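You operate a simulated robot arm through the tools that you are given. There is no shell and no other tool. Be economical: measure what you need, move in short steps, check, and stop when the job is done.

You are at the controls of a simulated robot arm. One attempt, no reset.

Task
Change the die in the die holder for the 1.0 die.
Fine: the old die goes into the free cup of the rack; the red-knob lever ends at LOCK.

Only the result counts: the job must be done as asked and must still hold three seconds after the hand-in. Knocking over, shifting, dropping, spilling or breaking anything else fails it.

Robot
A 6-joint arm with a two-finger parallel gripper, fixed in place. Base frame: the origin is at the foot of the arm, x ahead of it, y to its left, z up; the work surface is at about z = 0.006. Lengths are in m, angles in degrees, forces in N, time in s.
With the tool pointing down near the work surface it reaches from about 0.18 to 0.46 m from the base axis. Its first joint turns from -70.0 to 70.0 degrees. Payload 1.9 kg.
The TCP is the grasp point between the finger pads, 0.023 m short of the fingertips. In the tool frame z runs along the fingers and y along their closing line. Largest opening 0.094 m; finger width 0.038, thickness 0.01; the body of the gripper, 0.054 by 0.096 m, starts 0.039 m behind the TCP.
Orientation is that of the tool frame in the base frame, as a unit quaternion [x, y, z, w]. With the fingers straight down and closing along the base's y, the tool's x points along the base's -x, its y along +y and its z along -z.

Tools
- The arm moves only by the tool send_rows. Its argument "deltas" is a list that holds one entry, the list of rows, each a list of 7 numbers: the shift along the base's x, y, z in m, then the turn, a rotation vector about the base's x, y, z in degrees, then the opening in per cent of the stroke, from 0 (shut) to 100 (fully open). In form: [[[x, y, z, wx, wy, wz, hand], ...]]. A call has 1 to 8 rows; each row shifts and turns the commanded pose from where the row before left it. Rows are played at 5 a second. More than 0.05 m and 8.6 degrees between two rows, or a gripper value outside its range, and nothing of the call is played. A pose out of reach is approached as far as the arm can. The call stops where the force on the tool passes 40 N (or 10 N more than at its start, if that is more) or the arm is blocked; 0.2 s more then pass. The fingers move at their own pace (about 0.108 m/s each) and stop on an object; they squeeze with about 34 N. The grip force told is the motor's: it shows also when the fingers shut on nothing. Time passes only in rows, and 0.2 s behind the last, so rows that do not move let the fingers close. The reply holds the time, the measured pose of the TCP, the force on the tool along the base axes, the opening and the grip force, in the units named above and with some noise.
- Cameras (640 x 400 px; columns grow to the right, rows downward): "scene" is fixed at [0.0562, 0.3084, 0.4397]; the picture's right is [-0.78, -0.62, 0.00], its down [-0.26, 0.33, -0.90] and it looks along [0.56, -0.71, -0.43] (base axes); focal length 227 px, centre (320, 200). "wrist" rides on the gripper at [0.086, 0.016, -0.075] in the tool frame; the picture's right is [-0.18, 0.98, 0.00], its down [-0.58, -0.11, -0.81] and it looks along [-0.79, -0.15, 0.59] (tool axes); focal length 243 px, centre (320, 200). There is no depth. A picture from a camera that has moved, and an enlarged one, comes with that camera's place and axes in the base frame and with its lens.
- get_image(camera): a new picture of that camera. The clock stands still meanwhile.
- zoom(camera, box): a new picture of the part [left, top, right, bottom] of that camera's present view, enlarged. The clock stands still meanwhile.
- close_job(): hands the job in; it is judged then, once.

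Go step by step. Nothing tells you positions but the pictures and the camera data: compare them with the known pose of the tool, close in by small moves and look again before you grip or let go. The budget is 120 turns and 76 pictures, counting those below and the enlarged ones. Unless the task says otherwise, let go and move clear before handing in, and close with one line.

The tools are called after "Call:" as a command line: name --argument value ..., lists and objects as JSON in quotes. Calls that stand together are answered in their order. send_rows: Moves the arm, as the interface text tells. Its arguments: {"type":"object","properties":{"deltas":{"type":"array","items":{"type":"array","items":{"type":"array","items":{"type":"number"}}}}},"required":["deltas"]} The other tools are called the same way: get_image (camera) takes a picture; zoom (camera, box) takes an enlarged picture of a part of a camera's view; close_job () hands the job in.

At the start:

```text
time: 0.0
ee_pos: [0.2477, -0.0646, 0.3818]
tool_rot: [0.002, 1.0, -0.001, 0.001]
force: [-0.5, 0.0, -0.6]
opening: 0.0944
finger_force: 0.0
```

scene: 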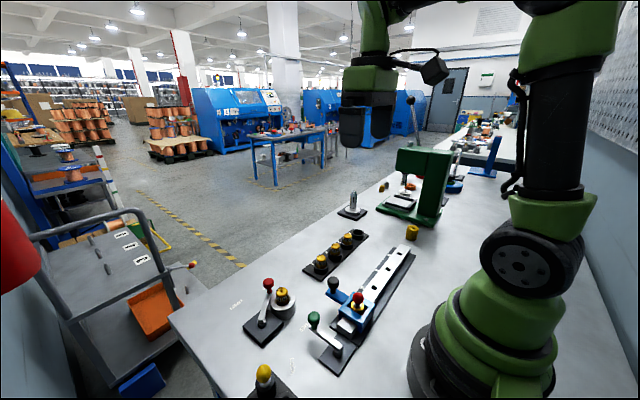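
wrist: 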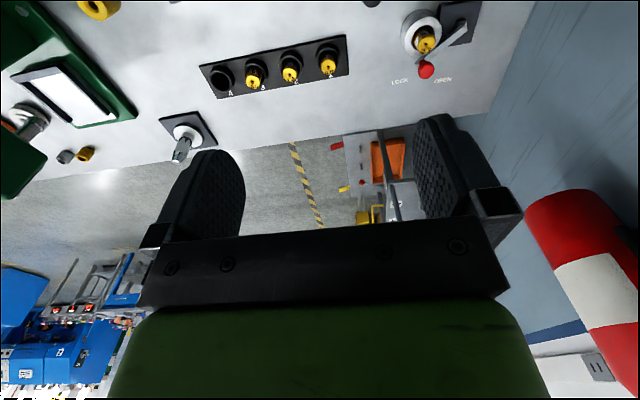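

The rack with four cups (one empty), the die holder with the red-knob lever, and other fixtures are visible. I'll enlarge the key parts.

Call:
zoom --camera "scene" --box '[220, 220, 440, 390]'

Call:
zoom --camera "wrist" --box '[190, 20, 360, 110]'

Call:
zoom --camera "wrist" --box '[370, 0, 500, 90]'

```text
2.35 times, centred on (330, 305) of scene
camera zoom: at [0.0562, 0.3084, 0.4397], right [-0.78, -0.62, 0.0], down [-0.26, 0.33, -0.9], along [0.56, -0.71, -0.43], focal length 534 px, centre (296, -47)
```

zoom: 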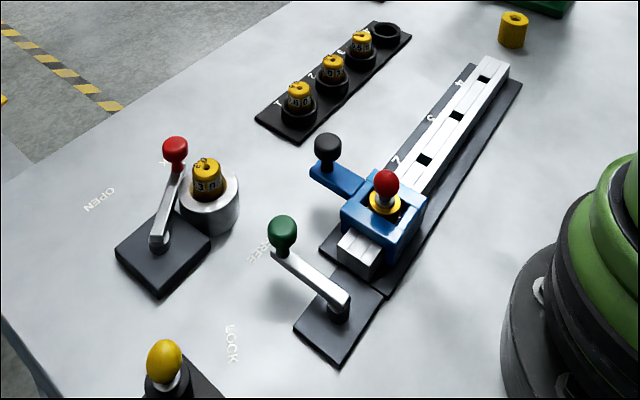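

```text
3.76 times, centred on (275, 65) of wrist
camera zoom: at [0.1601, -0.0497, 0.457], right [0.19, 0.98, 0.0], down [0.58, -0.11, 0.81], along [0.79, -0.15, -0.59], focal length 913 px, centre (489, 708)
```

zoom: 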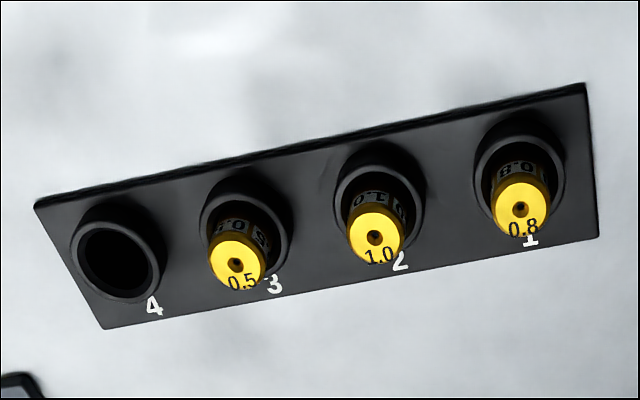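

```text
4.44 times, centred on (435, 45) of wrist
camera zoom: at [0.1601, -0.0497, 0.457], right [0.19, 0.98, 0.0], down [0.58, -0.11, 0.81], along [0.79, -0.15, -0.59], focal length 1078 px, centre (-191, 889)
```

zoom: 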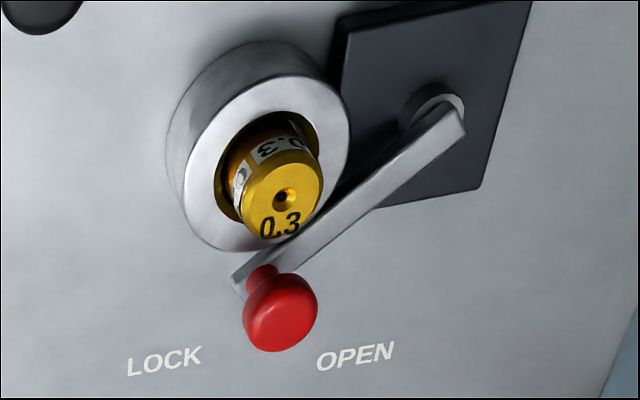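

The holder die (0.3) is near (0.341, 0.078, top z≈0.058). The 1.0 die is in cup 2 near (0.355, -0.14), and cup 4 near (0.35, -0.27) is free. I'll move closer to the holder for a better look at the lever.

Call:
send_rows --deltas '[[[0, 0.03, -0.03, 0, 0, 0, 100], [0, 0.03, -0.03, 0, 0, 0, 100], [0, 0.03, -0.03, 0, 0, 0, 100], [0, 0.03, -0.03, 0, 0, 0, 100], [0, 0, 0, 0, 0, 0, 100]]]'

Call:
get_image --camera "wrist"

Call:
zoom --camera "scene" --box '[220, 260, 340, 350]'

```text
time: 1.2
ee_pos: [0.247, 0.0564, 0.2643]
tool_rot: [0.001, 1.0, 0.001, 0.0]
force: [-0.3, 1.0, -0.1]
opening: 0.0944
finger_force: 0.0
```

```text
70 pictures are left
camera wrist: at [0.1616, 0.0704, 0.3395], right [0.19, 0.98, 0.0], down [0.58, -0.11, 0.81], along [0.79, -0.15, -0.59], focal length 243 px, centre (320, 200)
```

wrist: 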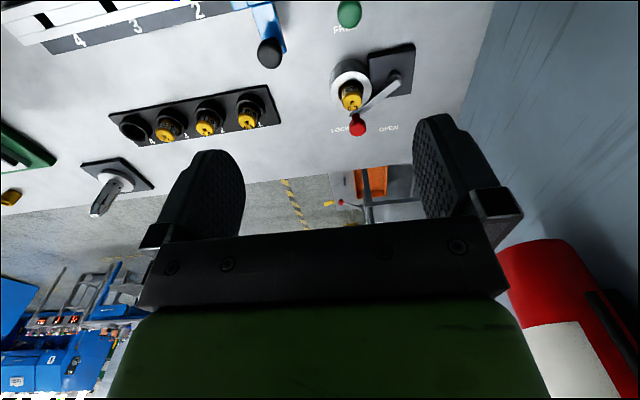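

```text
4.44 times, centred on (280, 305) of scene
camera zoom: at [0.0562, 0.3084, 0.4397], right [-0.78, -0.62, 0.0], down [-0.26, 0.33, -0.9], along [0.56, -0.71, -0.43], focal length 1008 px, centre (498, -267)
```

zoom: 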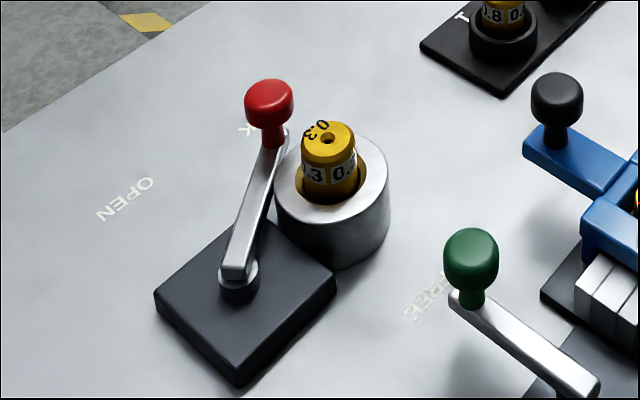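

Call:
zoom --camera "wrist" --box '[310, 30, 430, 150]'

Call:
zoom --camera "wrist" --box '[100, 75, 290, 155]'

```text
3.33 times, centred on (370, 90) of wrist
camera zoom: at [0.1616, 0.0704, 0.3395], right [0.19, 0.98, 0.0], down [0.58, -0.11, 0.81], along [0.79, -0.15, -0.59], focal length 809 px, centre (153, 567)
```

zoom: 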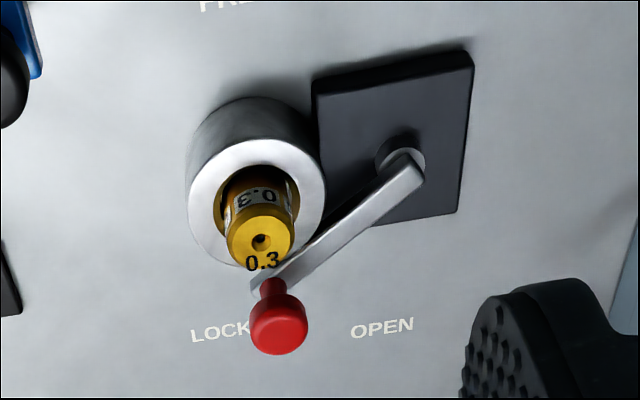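

```text
3.37 times, centred on (195, 115) of wrist
camera zoom: at [0.1616, 0.0704, 0.3395], right [0.19, 0.98, 0.0], down [0.58, -0.11, 0.81], along [0.79, -0.15, -0.59], focal length 817 px, centre (741, 486)
```

zoom: 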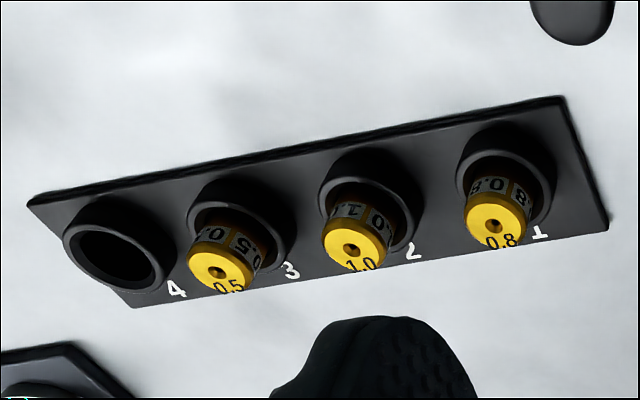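

Triangulated: lever pivot (0.341, 0.137), red knob (0.380, 0.082, z≈0.056) presently at LOCK, OPEN is along +x from the pivot. Holder rim z≈0.027, die top z≈0.055. I'll go above the knob and check.

Call:
send_rows --deltas '[[[0.03, 0.006, -0.035, 0, 0, 0, 55], [0.035, 0.006, -0.035, 0, 0, 0, 55], [0.035, 0.007, -0.035, 0, 0, 0, 55], [0.033, 0.007, -0.035, 0, 0, 0, 55], [0, 0, -0.014, 0, 0, 0, 55], [0, 0, 0, 0, 0, 0, 55]]]'

Call:
get_image --camera "wrist"

Call:
zoom --camera "scene" --box '[200, 220, 360, 340]'

```text
time: 2.6
ee_pos: [0.38, 0.0824, 0.1061]
tool_rot: [0.001, 1.0, 0.0, 0.001]
force: [0.6, 0.4, -0.3]
opening: 0.0516
finger_force: 0.0
```

```text
66 pictures are left
camera wrist: at [0.293, 0.096, 0.1801], right [0.19, 0.98, 0.0], down [0.58, -0.11, 0.81], along [0.79, -0.15, -0.59], focal length 243 px, centre (320, 200)
```

wrist: 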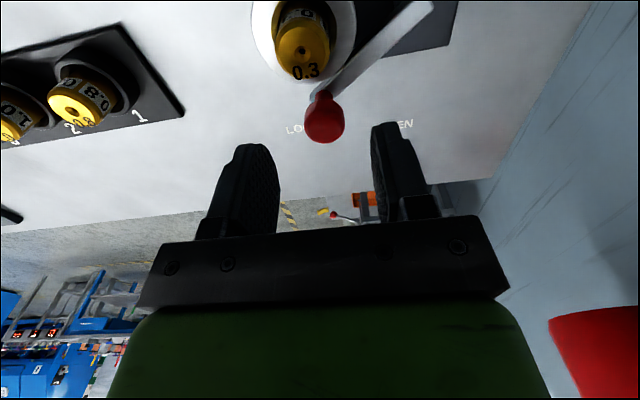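

```text
3.33 times, centred on (280, 280) of scene
camera zoom: at [0.0562, 0.3084, 0.4397], right [-0.78, -0.62, 0.0], down [-0.26, 0.33, -0.9], along [0.56, -0.71, -0.43], focal length 756 px, centre (453, -67)
```

zoom: 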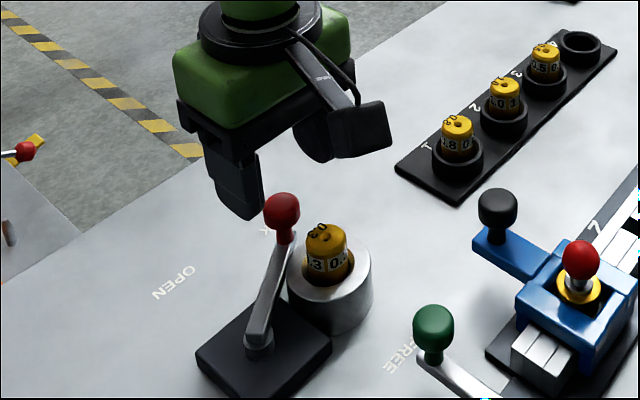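

The knob sits centred between the fingers. I'll lower, cage it, and sweep it towards OPEN.

Call:
send_rows --deltas '[[[0, 0, -0.018, 0, 0, 0, 55], [0, 0, -0.018, 0, 0, 0, 55], [0, 0, 0, 0, 0, 0, 34], [0, 0, 0, 0, 0, 0, 34]]]'

Call:
get_image --camera "wrist"

```text
time: 3.6
ee_pos: [0.3821, 0.0811, 0.0709]
tool_rot: [0.0, 1.0, 0.001, 0.001]
force: [0.5, -0.1, -0.3]
opening: 0.0322
finger_force: 0.0
```

```text
64 pictures are left
camera wrist: at [0.2944, 0.0953, 0.1456], right [0.19, 0.98, 0.0], down [0.58, -0.11, 0.81], along [0.79, -0.15, -0.59], focal length 243 px, centre (320, 200)
```

wrist: 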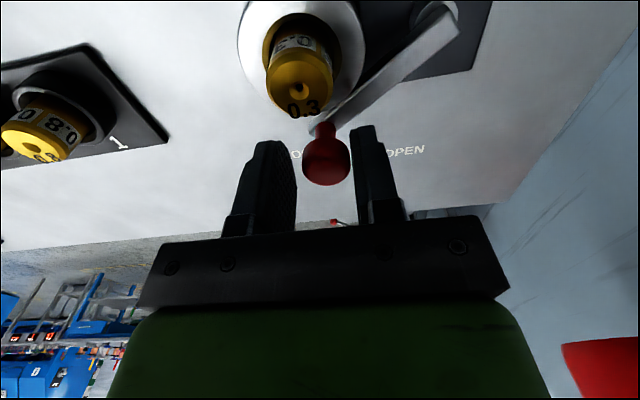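

Call:
send_rows --deltas '[[[0.01, 0.012, 0, 0, 0, 0, 34], [0.009, 0.014, 0, 0, 0, 0, 34], [0.006, 0.016, 0, 0, 0, 0, 34], [0.002, 0.016, 0, 0, 0, 0, 34], [0, 0, 0, 0, 0, 0, 34]]]'

Call:
get_image --camera "wrist"

Call:
zoom --camera "scene" --box '[200, 220, 360, 340]'

```text
time: 4.8
ee_pos: [0.4048, 0.1398, 0.0714]
tool_rot: [0.001, 1.0, 0.001, 0.0]
force: [-0.9, 0.0, 0.8]
opening: 0.032
finger_force: 0.1
```

```text
63 pictures are left
camera wrist: at [0.3187, 0.155, 0.1459], right [0.19, 0.98, 0.0], down [0.58, -0.11, 0.81], along [0.79, -0.15, -0.59], focal length 243 px, centre (320, 200)
```

wrist: 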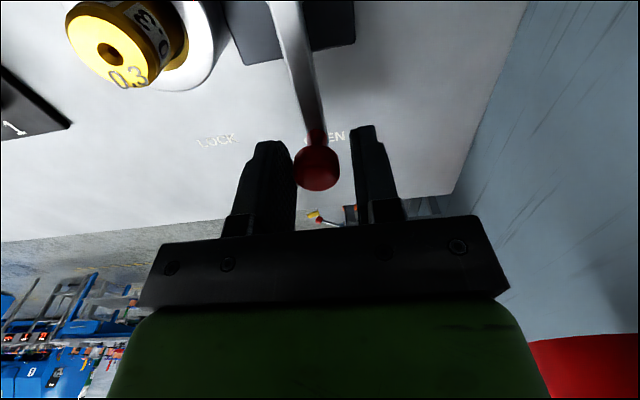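

```text
3.33 times, centred on (280, 280) of scene
camera zoom: at [0.0562, 0.3084, 0.4397], right [-0.78, -0.62, 0.0], down [-0.26, 0.33, -0.9], along [0.56, -0.71, -0.43], focal length 756 px, centre (453, -67)
```

zoom: 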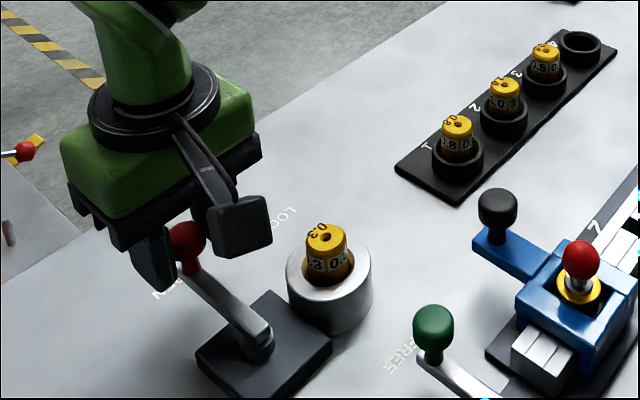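

The lever moved freely to about +x. I'll push gently on to find the OPEN stop.

Call:
send_rows --deltas '[[[0, 0.004, 0, 0, 0, 0, 34], [0, 0.004, 0, 0, 0, 0, 34], [0, 0, 0, 0, 0, 0, 34]]]'

Call:
get_image --camera "wrist"

```text
time: 5.6
ee_pos: [0.4065, 0.148, 0.071]
tool_rot: [0.001, 1.0, -0.001, -0.001]
force: [0.5, -15.9, -7.5]
opening: 0.0395
finger_force: 8.0
```

```text
61 pictures are left
camera wrist: at [0.3197, 0.1612, 0.1461], right [0.19, 0.98, 0.0], down [0.58, -0.11, 0.81], along [0.79, -0.15, -0.59], focal length 243 px, centre (320, 200)
```

wrist: 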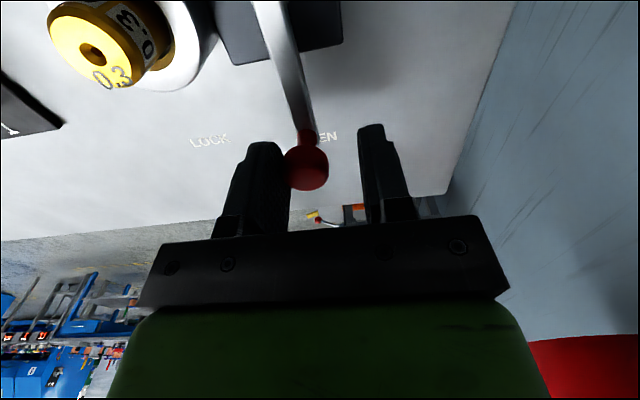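

Stop reached at OPEN. I'll back off, rise, and go above the holder die.

Call:
send_rows --deltas '[[[0, -0.007, 0, 0, 0, 0, 36], [0, 0, 0.03, 0, 0, 0, 40], [0, 0, 0.03, 0, 0, 0, 50], [-0.032, -0.031, 0, 0, 0, 0, 50], [-0.032, -0.031, 0, 0, 0, 0, 50], [0, 0, -0.025, 0, 0, 0, 50], [0, 0, 0, 0, 0, 0, 50]]]'

Call:
get_image --camera "wrist"

Call:
zoom --camera "scene" --box '[200, 220, 360, 340]'

```text
time: 7.2
ee_pos: [0.3417, 0.0789, 0.1055]
tool_rot: [0.0, 1.0, 0.001, 0.001]
force: [0.2, 0.3, 0.2]
opening: 0.047
finger_force: 0.0
```

```text
60 pictures are left
camera wrist: at [0.2556, 0.0937, 0.1806], right [0.19, 0.98, 0.0], down [0.58, -0.11, 0.81], along [0.79, -0.15, -0.59], focal length 243 px, centre (320, 200)
```

wrist: 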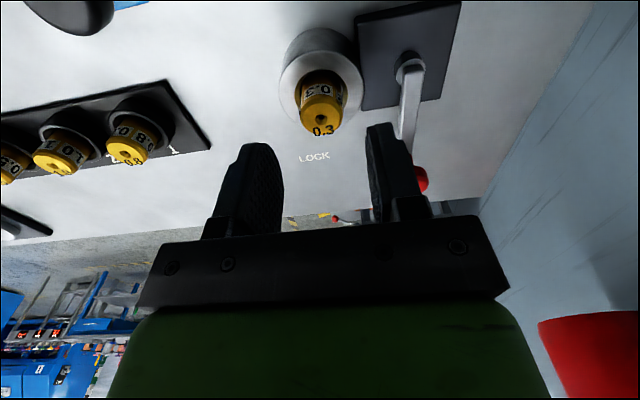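

```text
3.33 times, centred on (280, 280) of scene
camera zoom: at [0.0562, 0.3084, 0.4397], right [-0.78, -0.62, 0.0], down [-0.26, 0.33, -0.9], along [0.56, -0.71, -0.43], focal length 756 px, centre (453, -67)
```

zoom: 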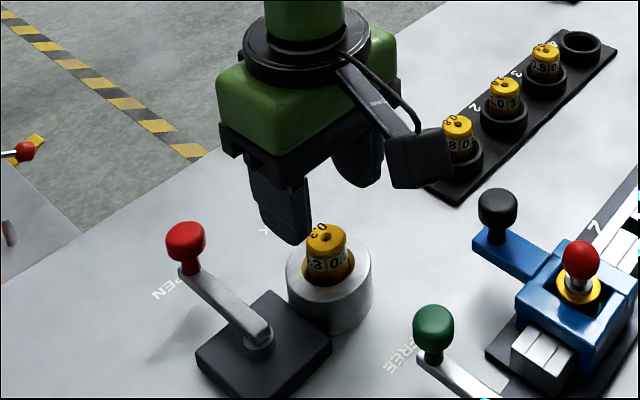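

Aligned within a millimetre or so. I'll descend to z≈0.056 and close.

Call:
send_rows --deltas '[[[0.001, -0.001, -0.025, 0, 0, 0, 50], [0, 0, -0.024, 0, 0, 0, 50], [0, 0, 0, 0, 0, 0, 20], [0, 0, 0, 0, 0, 0, 10], [0, 0, 0, 0, 0, 0, 10]]]'

Call:
get_image --camera "wrist"

Call:
zoom --camera "scene" --box '[200, 220, 360, 340]'

```text
time: 8.4
ee_pos: [0.3418, 0.0796, 0.0586]
tool_rot: [0.0, 1.0, 0.001, 0.001]
force: [1.3, -1.3, 2.0]
opening: 0.0254
finger_force: 34.3
```

```text
58 pictures are left
camera wrist: at [0.2572, 0.0942, 0.1325], right [0.19, 0.98, 0.0], down [0.58, -0.11, 0.81], along [0.79, -0.15, -0.59], focal length 243 px, centre (320, 200)
```

wrist: 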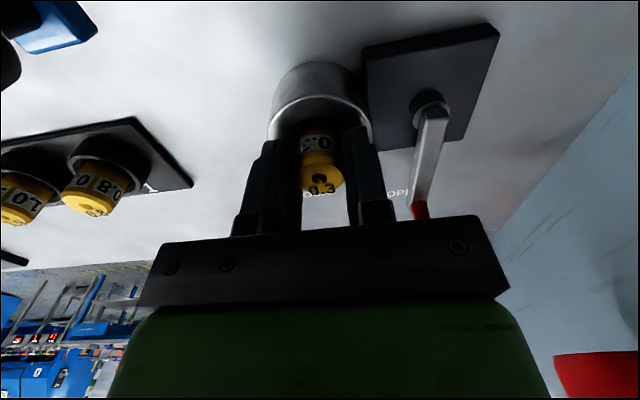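

```text
3.33 times, centred on (280, 280) of scene
camera zoom: at [0.0562, 0.3084, 0.4397], right [-0.78, -0.62, 0.0], down [-0.26, 0.33, -0.9], along [0.56, -0.71, -0.43], focal length 756 px, centre (453, -67)
```

zoom: 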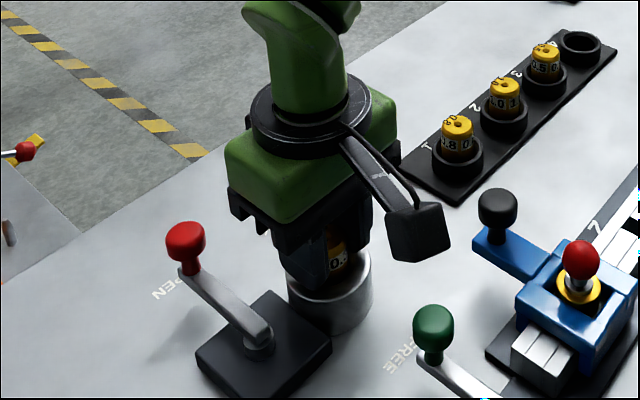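

Die gripped (25 mm). Lifting straight up slowly.

Call:
send_rows --deltas '[[[0, 0, 0.01, 0, 0, 0, 10], [0, 0, 0.015, 0, 0, 0, 10], [0, 0, 0.025, 0, 0, 0, 10], [0, 0, 0.03, 0, 0, 0, 10], [0, 0, 0.03, 0, 0, 0, 10], [0, 0, 0, 0, 0, 0, 10]]]'

Call:
get_image --camera "wrist"

Call:
zoom --camera "scene" --box '[200, 180, 420, 340]'

```text
time: 9.8
ee_pos: [0.3429, 0.079, 0.1677]
tool_rot: [0.001, 1.0, 0.0, 0.0]
force: [-0.6, 0.3, -1.6]
opening: 0.0252
finger_force: 34.3
```

```text
56 pictures are left
camera wrist: at [0.2569, 0.094, 0.2423], right [0.19, 0.98, 0.0], down [0.58, -0.11, 0.81], along [0.79, -0.15, -0.59], focal length 243 px, centre (320, 200)
```

wrist: 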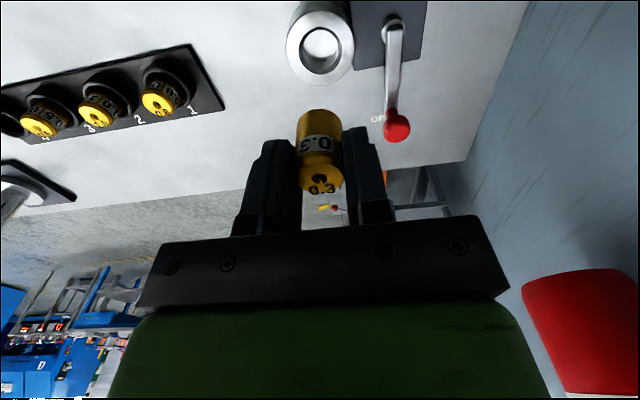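

```text
2.50 times, centred on (310, 260) of scene
camera zoom: at [0.0562, 0.3084, 0.4397], right [-0.78, -0.62, 0.0], down [-0.26, 0.33, -0.9], along [0.56, -0.71, -0.43], focal length 567 px, centre (345, 50)
```

zoom: 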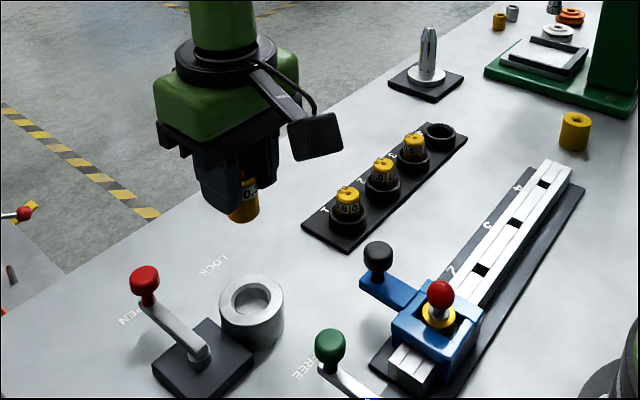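

The 0.3 die is out. Carrying it over towards the empty cup 4 at a safe height.

Call:
send_rows --deltas '[[[0, -0.042, 0, 0, 0, 0, 10], [0, -0.042, 0, 0, 0, 0, 10], [0, -0.042, 0, 0, 0, 0, 10], [0, -0.042, 0, 0, 0, 0, 10], [0, -0.042, 0, 0, 0, 0, 10], [0, -0.042, 0, 0, 0, 0, 10], [0, -0.042, 0, 0, 0, 0, 10], [0, -0.042, 0, 0, 0, 0, 10]]]'

Call:
get_image --camera "wrist"

Call:
zoom --camera "scene" --box '[280, 160, 440, 280]'

```text
time: 11.6
ee_pos: [0.346, -0.2577, 0.1669]
tool_rot: [0.0, 1.0, 0.0, -0.001]
force: [-0.1, 0.0, -1.0]
opening: 0.0251
finger_force: 33.5
```

```text
54 pictures are left
camera wrist: at [0.2589, -0.2433, 0.2419], right [0.18, 0.98, 0.0], down [0.58, -0.11, 0.81], along [0.79, -0.15, -0.59], focal length 243 px, centre (320, 200)
```

wrist: 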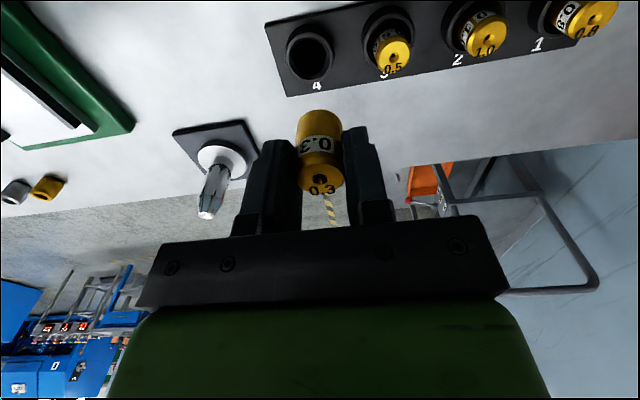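

```text
3.33 times, centred on (360, 220) of scene
camera zoom: at [0.0562, 0.3084, 0.4397], right [-0.78, -0.62, 0.0], down [-0.26, 0.33, -0.9], along [0.56, -0.71, -0.43], focal length 756 px, centre (187, 133)
```

zoom: 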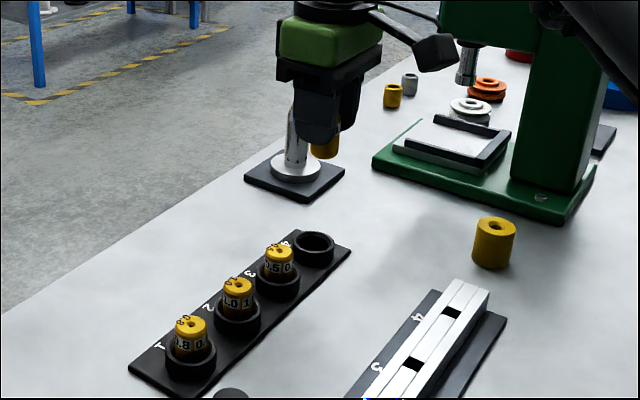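

Call:
zoom --camera "wrist" --box '[260, 0, 420, 100]'

Call:
zoom --camera "scene" --box '[310, 205, 380, 255]'

```text
4.00 times, centred on (340, 50) of wrist
camera zoom: at [0.2589, -0.2433, 0.2419], right [0.18, 0.98, 0.0], down [0.58, -0.11, 0.81], along [0.79, -0.15, -0.59], focal length 970 px, centre (240, 800)
```

zoom: 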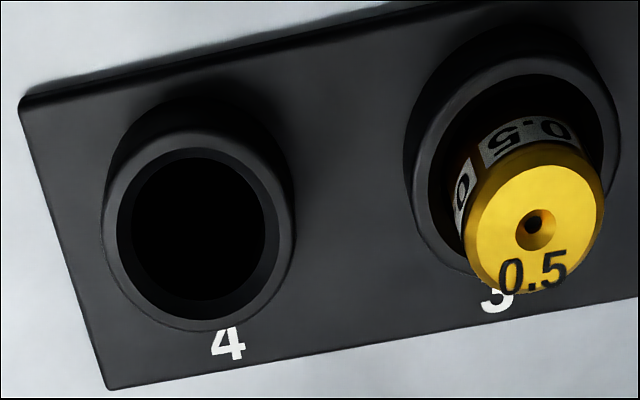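

```text
8.00 times, centred on (345, 230) of scene
camera zoom: at [0.0562, 0.3084, 0.4397], right [-0.78, -0.62, 0.0], down [-0.26, 0.33, -0.9], along [0.56, -0.71, -0.43], focal length 1814 px, centre (120, -40)
```

zoom: 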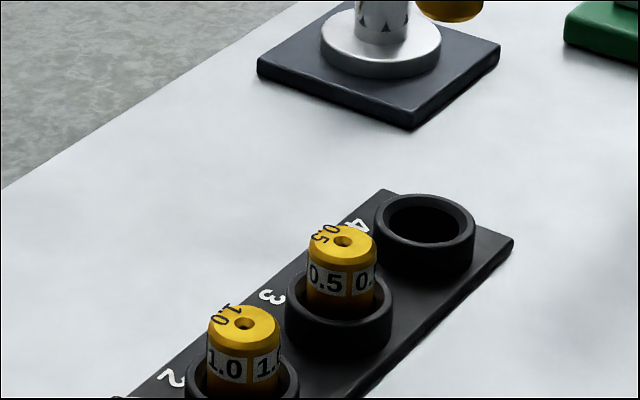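

Cup 4 centre triangulates to (0.351, -0.269), rim z≈0.02; the 1.0 die to (0.352, -0.139), top z≈0.043. Moving above cup 4 and partway down.

Call:
send_rows --deltas '[[[0.006, -0.011, 0, 0, 0, 0, 10], [0, 0, -0.03, 0, 0, 0, 10], [0, 0, -0.03, 0, 0, 0, 10], [0, 0, -0.02, 0, 0, 0, 10], [0, 0, 0, 0, 0, 0, 10]]]'

Call:
get_image --camera "wrist"

Call:
zoom --camera "scene" --box '[310, 195, 390, 255]'

```text
time: 12.8
ee_pos: [0.35, -0.2692, 0.0868]
tool_rot: [0.001, 1.0, 0.0, 0.002]
force: [-1.0, -0.7, -1.9]
opening: 0.0251
finger_force: 33.6
```

```text
50 pictures are left
camera wrist: at [0.2632, -0.2545, 0.1618], right [0.19, 0.98, 0.0], down [0.58, -0.11, 0.81], along [0.79, -0.15, -0.59], focal length 243 px, centre (320, 200)
```

wrist: 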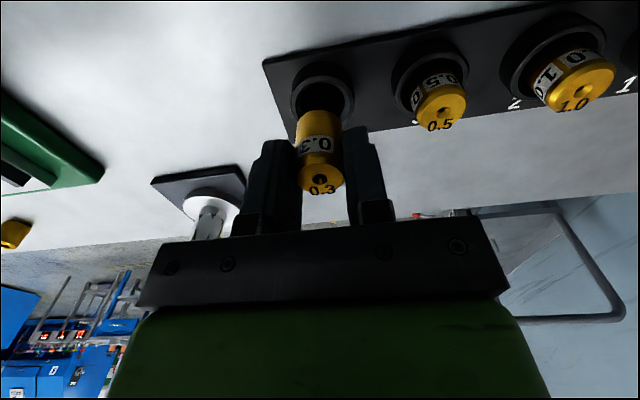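

```text
6.67 times, centred on (350, 225) of scene
camera zoom: at [0.0562, 0.3084, 0.4397], right [-0.78, -0.62, 0.0], down [-0.26, 0.33, -0.9], along [0.56, -0.71, -0.43], focal length 1512 px, centre (120, 33)
```

zoom: 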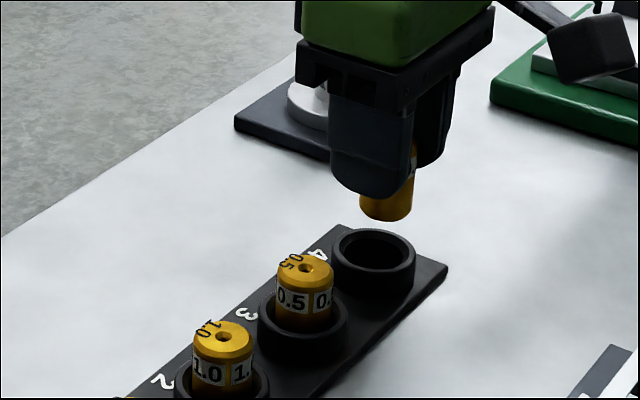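

Call:
zoom --camera "wrist" --box '[260, 50, 480, 200]'

```text
2.67 times, centred on (370, 125) of wrist
camera zoom: at [0.2632, -0.2545, 0.1618], right [0.19, 0.98, 0.0], down [0.58, -0.11, 0.81], along [0.79, -0.15, -0.59], focal length 647 px, centre (187, 400)
```

zoom: 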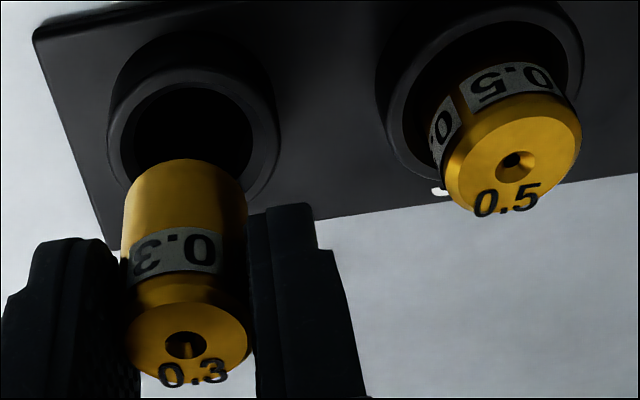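

Alignment agrees within about 2 mm, inside the cup's chamfer. Lowering in small steps.

Call:
send_rows --deltas '[[[0.001, 0, -0.015, 0, 0, 0, 10], [0, 0, -0.01, 0, 0, 0, 10], [0, 0, 0, 0, 0, 0, 10]]]'

Call:
zoom --camera "wrist" --box '[260, 50, 480, 200]'

Call:
zoom --camera "scene" --box '[310, 195, 390, 255]'

```text
time: 13.6
ee_pos: [0.3501, -0.2696, 0.0632]
tool_rot: [0.001, 1.0, 0.0, 0.001]
force: [-0.3, 0.1, -1.5]
opening: 0.0251
finger_force: 34.1
```

```text
2.67 times, centred on (370, 125) of wrist
camera zoom: at [0.2638, -0.2544, 0.1374], right [0.19, 0.98, 0.0], down [0.58, -0.11, 0.81], along [0.79, -0.15, -0.59], focal length 647 px, centre (187, 400)
```

zoom: 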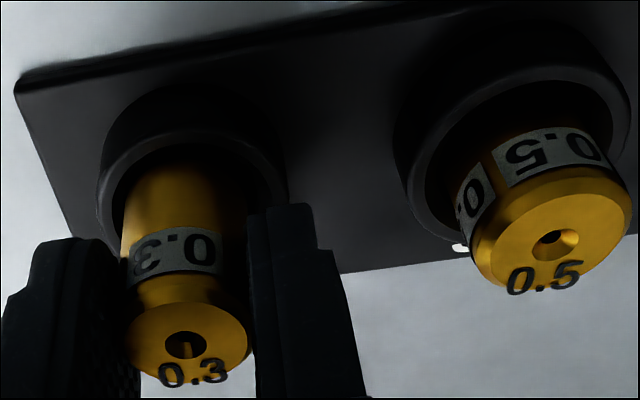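

```text
6.67 times, centred on (350, 225) of scene
camera zoom: at [0.0562, 0.3084, 0.4397], right [-0.78, -0.62, 0.0], down [-0.26, 0.33, -0.9], along [0.56, -0.71, -0.43], focal length 1512 px, centre (120, 33)
```

zoom: 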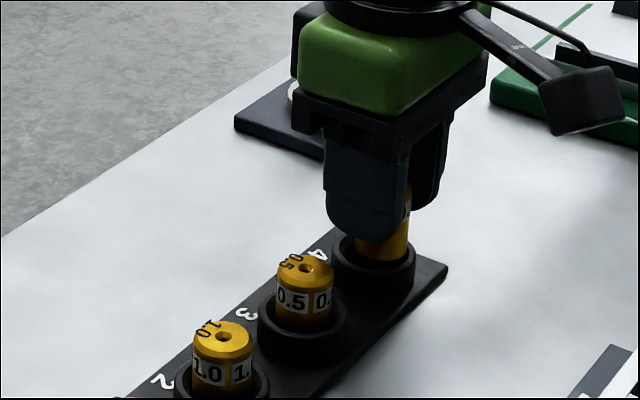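

The die has entered the cup cleanly with no contact force. Continuing down to seat it.

Call:
send_rows --deltas '[[[0, 0, -0.006, 0, 0, 0, 10], [0, 0, -0.005, 0, 0, 0, 10], [0, 0, -0.004, 0, 0, 0, 10], [0, 0, 0, 0, 0, 0, 10]]]'

Call:
zoom --camera "wrist" --box '[260, 50, 480, 200]'

Call:
zoom --camera "scene" --box '[310, 195, 390, 255]'

```text
time: 14.6
ee_pos: [0.3512, -0.2694, 0.0478]
tool_rot: [0.001, 1.0, 0.001, 0.003]
force: [13.1, 7.7, 3.1]
opening: 0.0249
finger_force: 33.7
```

```text
2.67 times, centred on (370, 125) of wrist
camera zoom: at [0.2649, -0.255, 0.1226], right [0.19, 0.98, 0.0], down [0.58, -0.11, 0.81], along [0.79, -0.15, -0.59], focal length 647 px, centre (187, 400)
```

zoom: 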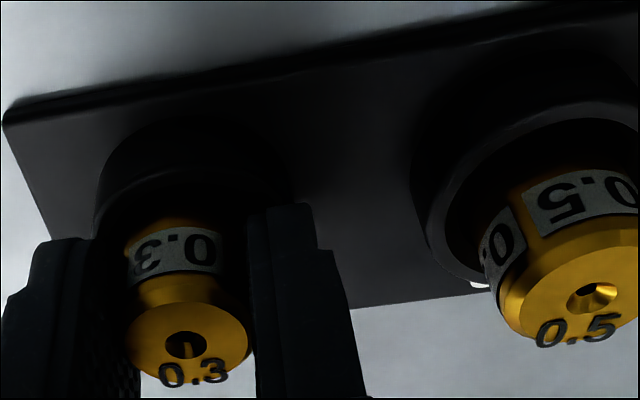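

```text
6.67 times, centred on (350, 225) of scene
camera zoom: at [0.0562, 0.3084, 0.4397], right [-0.78, -0.62, 0.0], down [-0.26, 0.33, -0.9], along [0.56, -0.71, -0.43], focal length 1512 px, centre (120, 33)
```

zoom: 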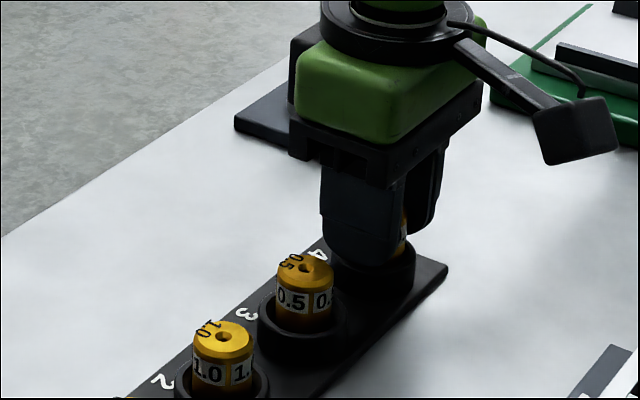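

The cup wall pushes the die towards +x/+y, so it's slightly off-centre. I'll shift about 1.5 mm that way to relieve it before releasing.

Call:
send_rows --deltas '[[[0.0015, 0.001, 0, 0, 0, 0, 10], [0, 0, 0, 0, 0, 0, 10]]]'

```text
time: 15.2
ee_pos: [0.3517, -0.2693, 0.0474]
tool_rot: [0.001, 1.0, 0.0, 0.0]
force: [-1.1, -0.5, 5.5]
opening: 0.025
finger_force: 33.9
```

Side load is gone and there's slight upward contact, so it's practically seated. Releasing and rising.

Call:
send_rows --deltas '[[[0, 0, 0, 0, 0, 0, 45], [0, 0, 0, 0, 0, 0, 45], [0, 0, 0.02, 0, 0, 0, 45], [0, 0, 0.03, 0, 0, 0, 45], [0, 0, 0.04, 0, 0, 0, 45], [0, 0, 0, 0, 0, 0, 45]]]'

Call:
zoom --camera "scene" --box '[280, 195, 400, 285]'

Call:
get_image --camera "wrist"

```text
time: 16.6
ee_pos: [0.3493, -0.2678, 0.1408]
tool_rot: [0.001, 1.0, 0.001, 0.0]
force: [0.1, 0.4, -0.3]
opening: 0.0423
finger_force: 0.1
```

```text
4.44 times, centred on (340, 240) of scene
camera zoom: at [0.0562, 0.3084, 0.4397], right [-0.78, -0.62, 0.0], down [-0.26, 0.33, -0.9], along [0.56, -0.71, -0.43], focal length 1008 px, centre (231, 22)
```

zoom: 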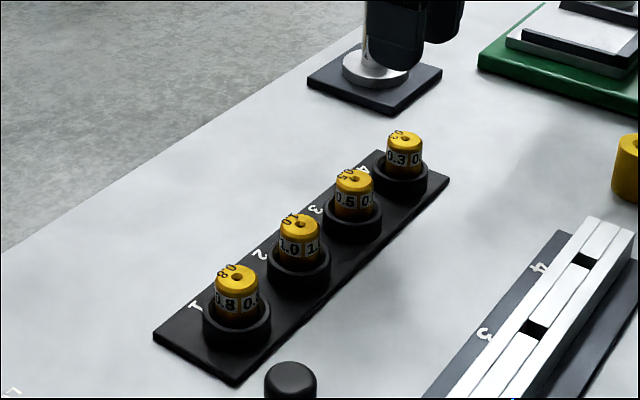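

```text
42 pictures are left
camera wrist: at [0.2638, -0.2543, 0.2144], right [0.19, 0.98, 0.0], down [0.58, -0.11, 0.81], along [0.79, -0.15, -0.59], focal length 243 px, centre (320, 200)
```

wrist: 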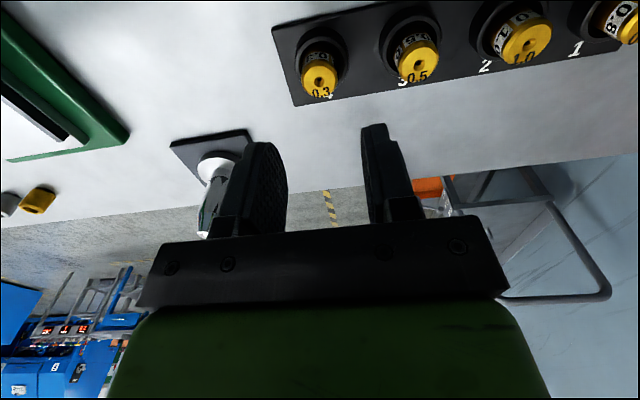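

The 0.3 die is seated in cup 4 like the others. Next, above the 1.0 die in cup 2.

Call:
send_rows --deltas '[[[0.001, 0.043, 0, 0, 0, 0, 45], [0.001, 0.043, 0, 0, 0, 0, 45], [0, 0.043, 0, 0, 0, 0, 45], [0, 0, -0.025, 0, 0, 0, 45], [0, 0, -0.02, 0, 0, 0, 45], [0, 0, 0, 0, 0, 0, 45]]]'

Call:
zoom --camera "wrist" --box '[220, 50, 440, 200]'

Call:
zoom --camera "scene" --box '[270, 205, 370, 280]'

```text
time: 18.0
ee_pos: [0.3542, -0.1386, 0.0943]
tool_rot: [0.002, 1.0, -0.001, 0.0]
force: [0.5, -0.5, 0.0]
opening: 0.0423
finger_force: 0.0
```

```text
2.67 times, centred on (330, 125) of wrist
camera zoom: at [0.2677, -0.124, 0.1688], right [0.19, 0.98, 0.0], down [0.58, -0.11, 0.81], along [0.79, -0.15, -0.59], focal length 647 px, centre (293, 400)
```

zoom: 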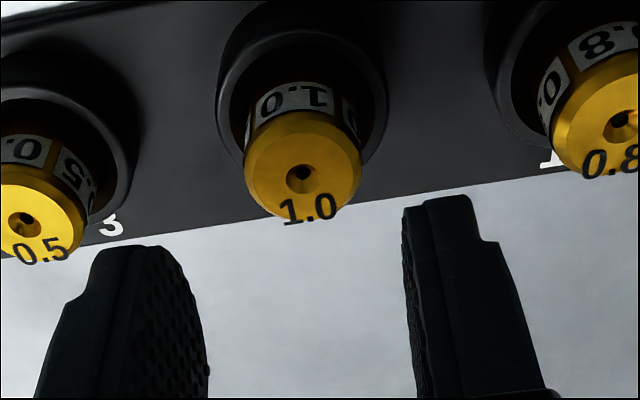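

```text
5.33 times, centred on (320, 242) of scene
camera zoom: at [0.0562, 0.3084, 0.4397], right [-0.78, -0.62, 0.0], down [-0.26, 0.33, -0.9], along [0.56, -0.71, -0.43], focal length 1210 px, centre (320, -27)
```

zoom: 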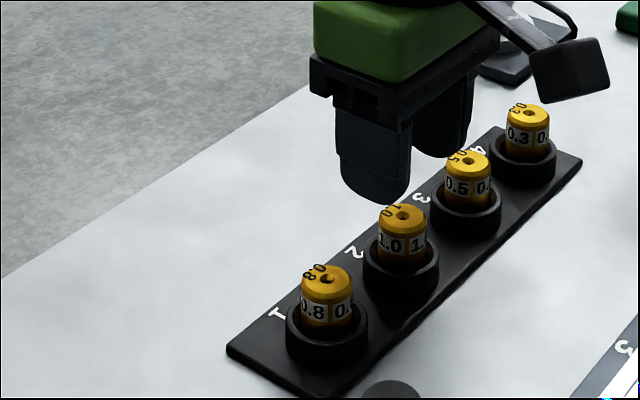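

Aligned with the 1.0 die. Descending to z≈0.0475 and gripping.

Call:
send_rows --deltas '[[[0, 0, -0.02, 0, 0, 0, 45], [0, 0, -0.016, 0, 0, 0, 45], [0, 0, -0.0105, 0, 0, 0, 45], [0, 0, 0, 0, 0, 0, 20], [0, 0, 0, 0, 0, 0, 10], [0, 0, 0, 0, 0, 0, 10]]]'

Call:
get_image --camera "wrist"

```text
time: 19.4
ee_pos: [0.3569, -0.1386, 0.0472]
tool_rot: [0.001, 1.0, 0.002, 0.0]
force: [4.4, 34.4, 10.3]
opening: 0.025
finger_force: 34.5
```

```text
39 pictures are left
camera wrist: at [0.2685, -0.1236, 0.1219], right [0.19, 0.98, 0.0], down [0.58, -0.11, 0.81], along [0.79, -0.15, -0.59], focal length 243 px, centre (320, 200)
```

wrist: 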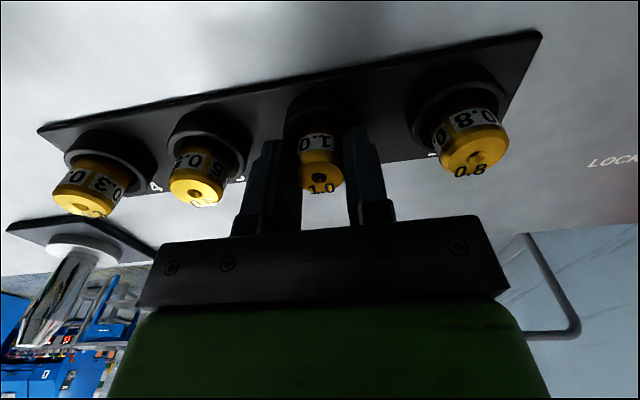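

Side force in +y (finger centring mismatch against the cup wall). I'll relieve it with a small +y shift.

Call:
send_rows --deltas '[[[0, 0.0012, 0, 0, 0, 0, 10], [0, 0, 0, 0, 0, 0, 10]]]'

```text
time: 20.0
ee_pos: [0.355, -0.1372, 0.0482]
tool_rot: [0.0, 1.0, 0.0, 0.001]
force: [2.4, 26.2, 12.5]
opening: 0.0251
finger_force: 33.9
```

Call:
send_rows --deltas '[[[0, 0.0015, 0, 0, 0, 0, 10], [0, 0, 0, 0, 0, 0, 10]]]'

```text
time: 20.6
ee_pos: [0.3542, -0.1377, 0.0473]
tool_rot: [0.001, 1.0, -0.001, 0.001]
force: [-3.7, -0.1, 12.6]
opening: 0.0248
finger_force: 34.1
```

Side load gone. Lifting straight up.

Call:
send_rows --deltas '[[[0, 0, 0.006, 0, 0, 0, 10], [0, 0, 0.012, 0, 0, 0, 10], [0, 0, 0.02, 0, 0, 0, 10], [0, 0, 0.03, 0, 0, 0, 10], [0, 0, 0.035, 0, 0, 0, 10], [0, 0, 0, 0, 0, 0, 10]]]'

Call:
get_image --camera "wrist"

Call:
zoom --camera "scene" --box '[220, 190, 400, 325]'

```text
time: 22.0
ee_pos: [0.3563, -0.1378, 0.1513]
tool_rot: [0.001, 1.0, 0.001, 0.0]
force: [-0.3, -0.7, -2.0]
opening: 0.0252
finger_force: 34.2
```

```text
38 pictures are left
camera wrist: at [0.2681, -0.1233, 0.2256], right [0.19, 0.98, 0.0], down [0.58, -0.11, 0.81], along [0.79, -0.15, -0.59], focal length 243 px, centre (320, 200)
```

wrist: 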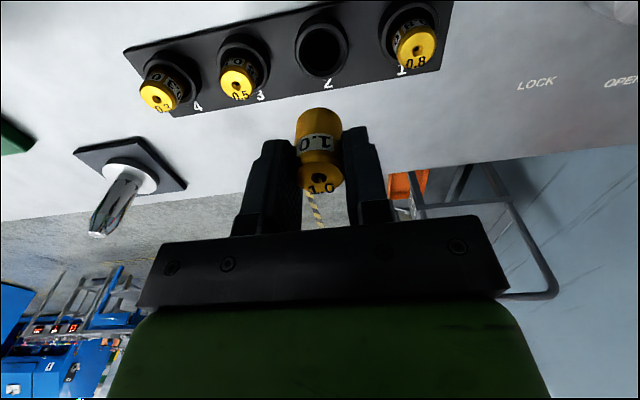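

```text
2.96 times, centred on (310, 258) of scene
camera zoom: at [0.0562, 0.3084, 0.4397], right [-0.78, -0.62, 0.0], down [-0.26, 0.33, -0.9], along [0.56, -0.71, -0.43], focal length 672 px, centre (350, 30)
```

zoom: 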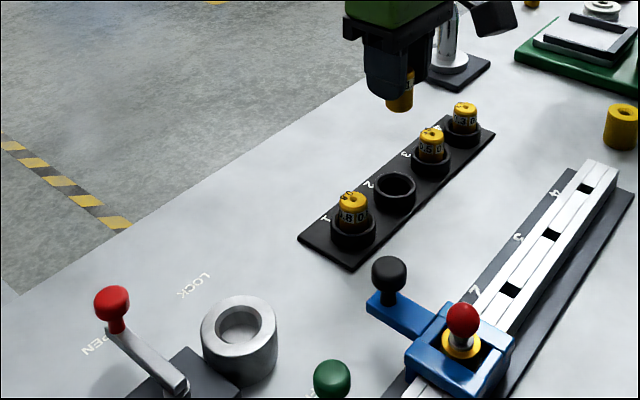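

The 1.0 die is in hand. Carrying it to above the holder at (0.342, 0.0785).

Call:
send_rows --deltas '[[[-0.002, 0.036, 0, 0, 0, 0, 10], [-0.002, 0.036, 0, 0, 0, 0, 10], [-0.002, 0.036, 0, 0, 0, 0, 10], [-0.002, 0.036, 0, 0, 0, 0, 10], [-0.002, 0.036, 0, 0, 0, 0, 10], [-0.0025, 0.0365, 0, 0, 0, 0, 10], [0, 0, -0.03, 0, 0, 0, 10], [0, 0, 0, 0, 0, 0, 10]]]'

Call:
get_image --camera "wrist"

Call:
zoom --camera "scene" --box '[220, 240, 340, 330]'

```text
time: 23.8
ee_pos: [0.3414, 0.0789, 0.1199]
tool_rot: [0.001, 1.0, 0.0, 0.001]
force: [0.0, -0.3, -2.1]
opening: 0.0254
finger_force: 33.8
```

```text
36 pictures are left
camera wrist: at [0.2549, 0.0931, 0.1954], right [0.19, 0.98, 0.0], down [0.58, -0.11, 0.81], along [0.79, -0.15, -0.59], focal length 243 px, centre (320, 200)
```

wrist: 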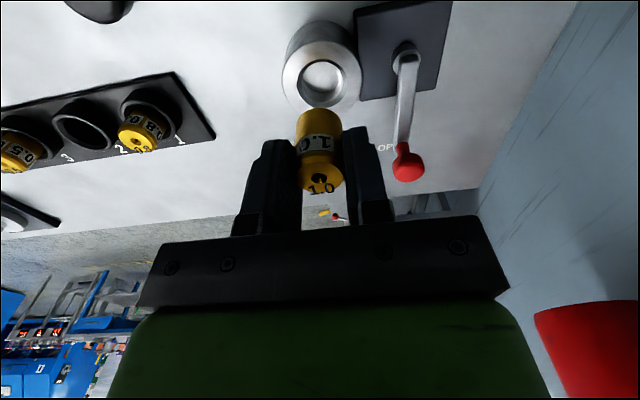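

```text
4.44 times, centred on (280, 285) of scene
camera zoom: at [0.0562, 0.3084, 0.4397], right [-0.78, -0.62, 0.0], down [-0.26, 0.33, -0.9], along [0.56, -0.71, -0.43], focal length 1008 px, centre (498, -178)
```

zoom: 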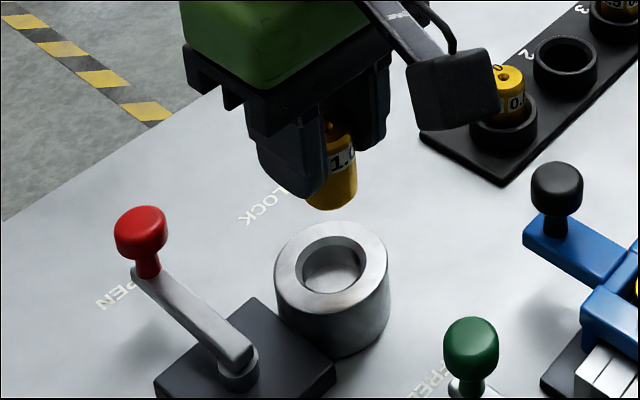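

Lined up over the holder bore. Lowering in steps.

Call:
send_rows --deltas '[[[0.001, 0, -0.02, 0, 0, 0, 10], [0, 0, -0.02, 0, 0, 0, 10], [0, 0, -0.012, 0, 0, 0, 10], [0, 0, 0, 0, 0, 0, 10]]]'

Call:
zoom --camera "scene" --box '[220, 240, 340, 330]'

Call:
get_image --camera "wrist"

```text
time: 24.8
ee_pos: [0.342, 0.0805, 0.0686]
tool_rot: [0.0, 1.0, 0.001, 0.002]
force: [0.4, 0.5, -0.9]
opening: 0.0253
finger_force: 33.2
```

```text
4.44 times, centred on (280, 285) of scene
camera zoom: at [0.0562, 0.3084, 0.4397], right [-0.78, -0.62, 0.0], down [-0.26, 0.33, -0.9], along [0.56, -0.71, -0.43], focal length 1008 px, centre (498, -178)
```

zoom: 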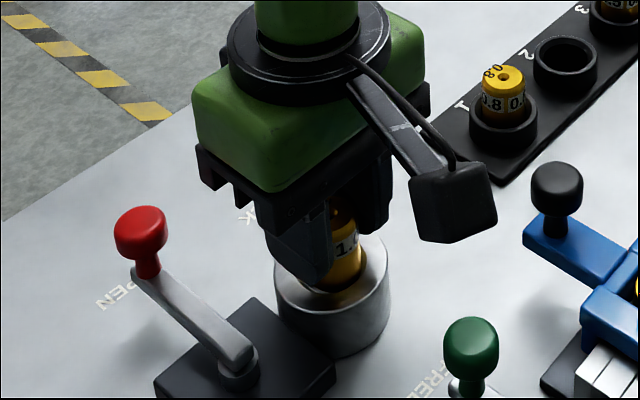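

```text
33 pictures are left
camera wrist: at [0.2554, 0.0943, 0.1429], right [0.19, 0.98, 0.0], down [0.58, -0.11, 0.81], along [0.79, -0.15, -0.59], focal length 243 px, centre (320, 200)
```

wrist: 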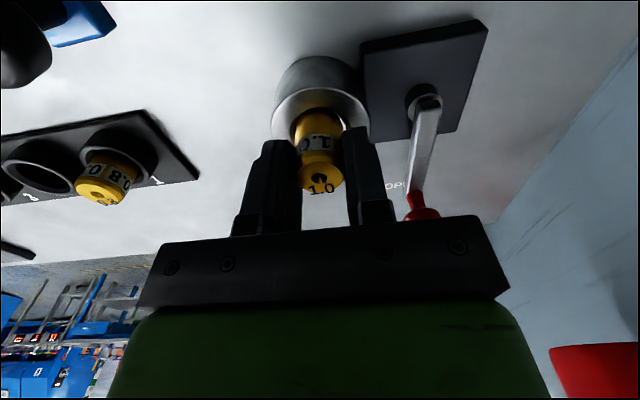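

It's in the bore with no side load. Continuing down to contact in fine steps.

Call:
send_rows --deltas '[[[0, 0, -0.005, 0, 0, 0, 10], [0, 0, -0.003, 0, 0, 0, 10], [0, 0, -0.002, 0, 0, 0, 10], [0, 0, 0, 0, 0, 0, 10]]]'

```text
time: 25.8
ee_pos: [0.342, 0.0797, 0.0585]
tool_rot: [0.001, 1.0, 0.001, 0.0]
force: [8.4, 0.5, 2.4]
opening: 0.0251
finger_force: 33.8
```

Call:
send_rows --deltas '[[[0.001, 0, 0, 0, 0, 0, 10], [0, 0, -0.001, 0, 0, 0, 10], [0, 0, 0, 0, 0, 0, 10]]]'

```text
time: 26.6
ee_pos: [0.3436, 0.0809, 0.0571]
tool_rot: [0.001, 1.0, 0.0, 0.0]
force: [-3.0, -0.9, 5.3]
opening: 0.025
finger_force: 34.2
```

Contact with the bottom is felt at the same height as the old die. Releasing and rising.

Call:
send_rows --deltas '[[[0, 0, 0, 0, 0, 0, 45], [0, 0, 0, 0, 0, 0, 45], [0, 0, 0.02, 0, 0, 0, 45], [0, 0, 0.03, 0, 0, 0, 45], [0, 0, 0.03, 0, 0, 0, 45], [0, 0, 0, 0, 0, 0, 45]]]'

Call:
zoom --camera "scene" --box '[220, 240, 340, 330]'

Call:
get_image --camera "wrist"

```text
time: 28.0
ee_pos: [0.3443, 0.081, 0.1376]
tool_rot: [0.001, 1.0, 0.0, 0.0]
force: [0.2, 0.1, 0.0]
opening: 0.0424
finger_force: 0.0
```

```text
4.44 times, centred on (280, 285) of scene
camera zoom: at [0.0562, 0.3084, 0.4397], right [-0.78, -0.62, 0.0], down [-0.26, 0.33, -0.9], along [0.56, -0.71, -0.43], focal length 1008 px, centre (498, -178)
```

zoom: 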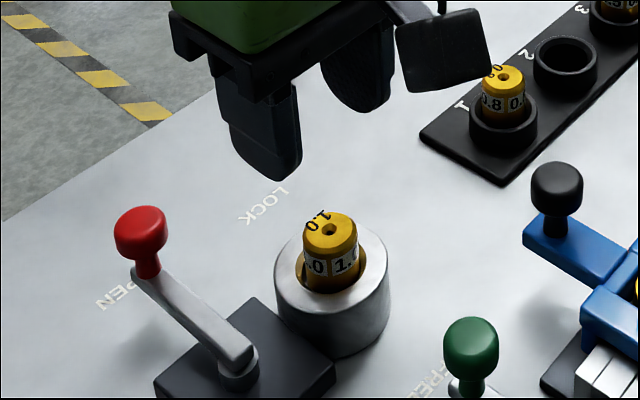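

```text
31 pictures are left
camera wrist: at [0.2573, 0.0953, 0.2124], right [0.19, 0.98, 0.0], down [0.58, -0.11, 0.81], along [0.79, -0.15, -0.59], focal length 243 px, centre (320, 200)
```

wrist: 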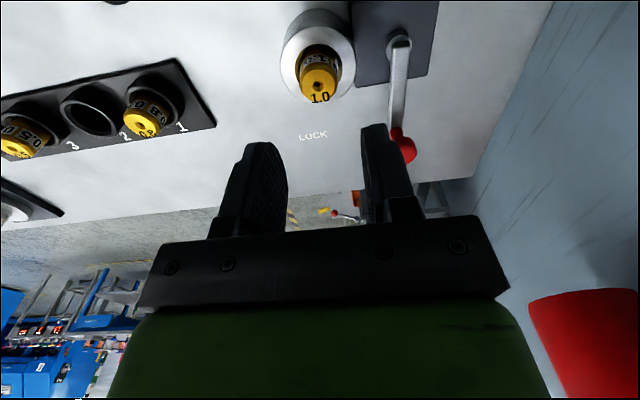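

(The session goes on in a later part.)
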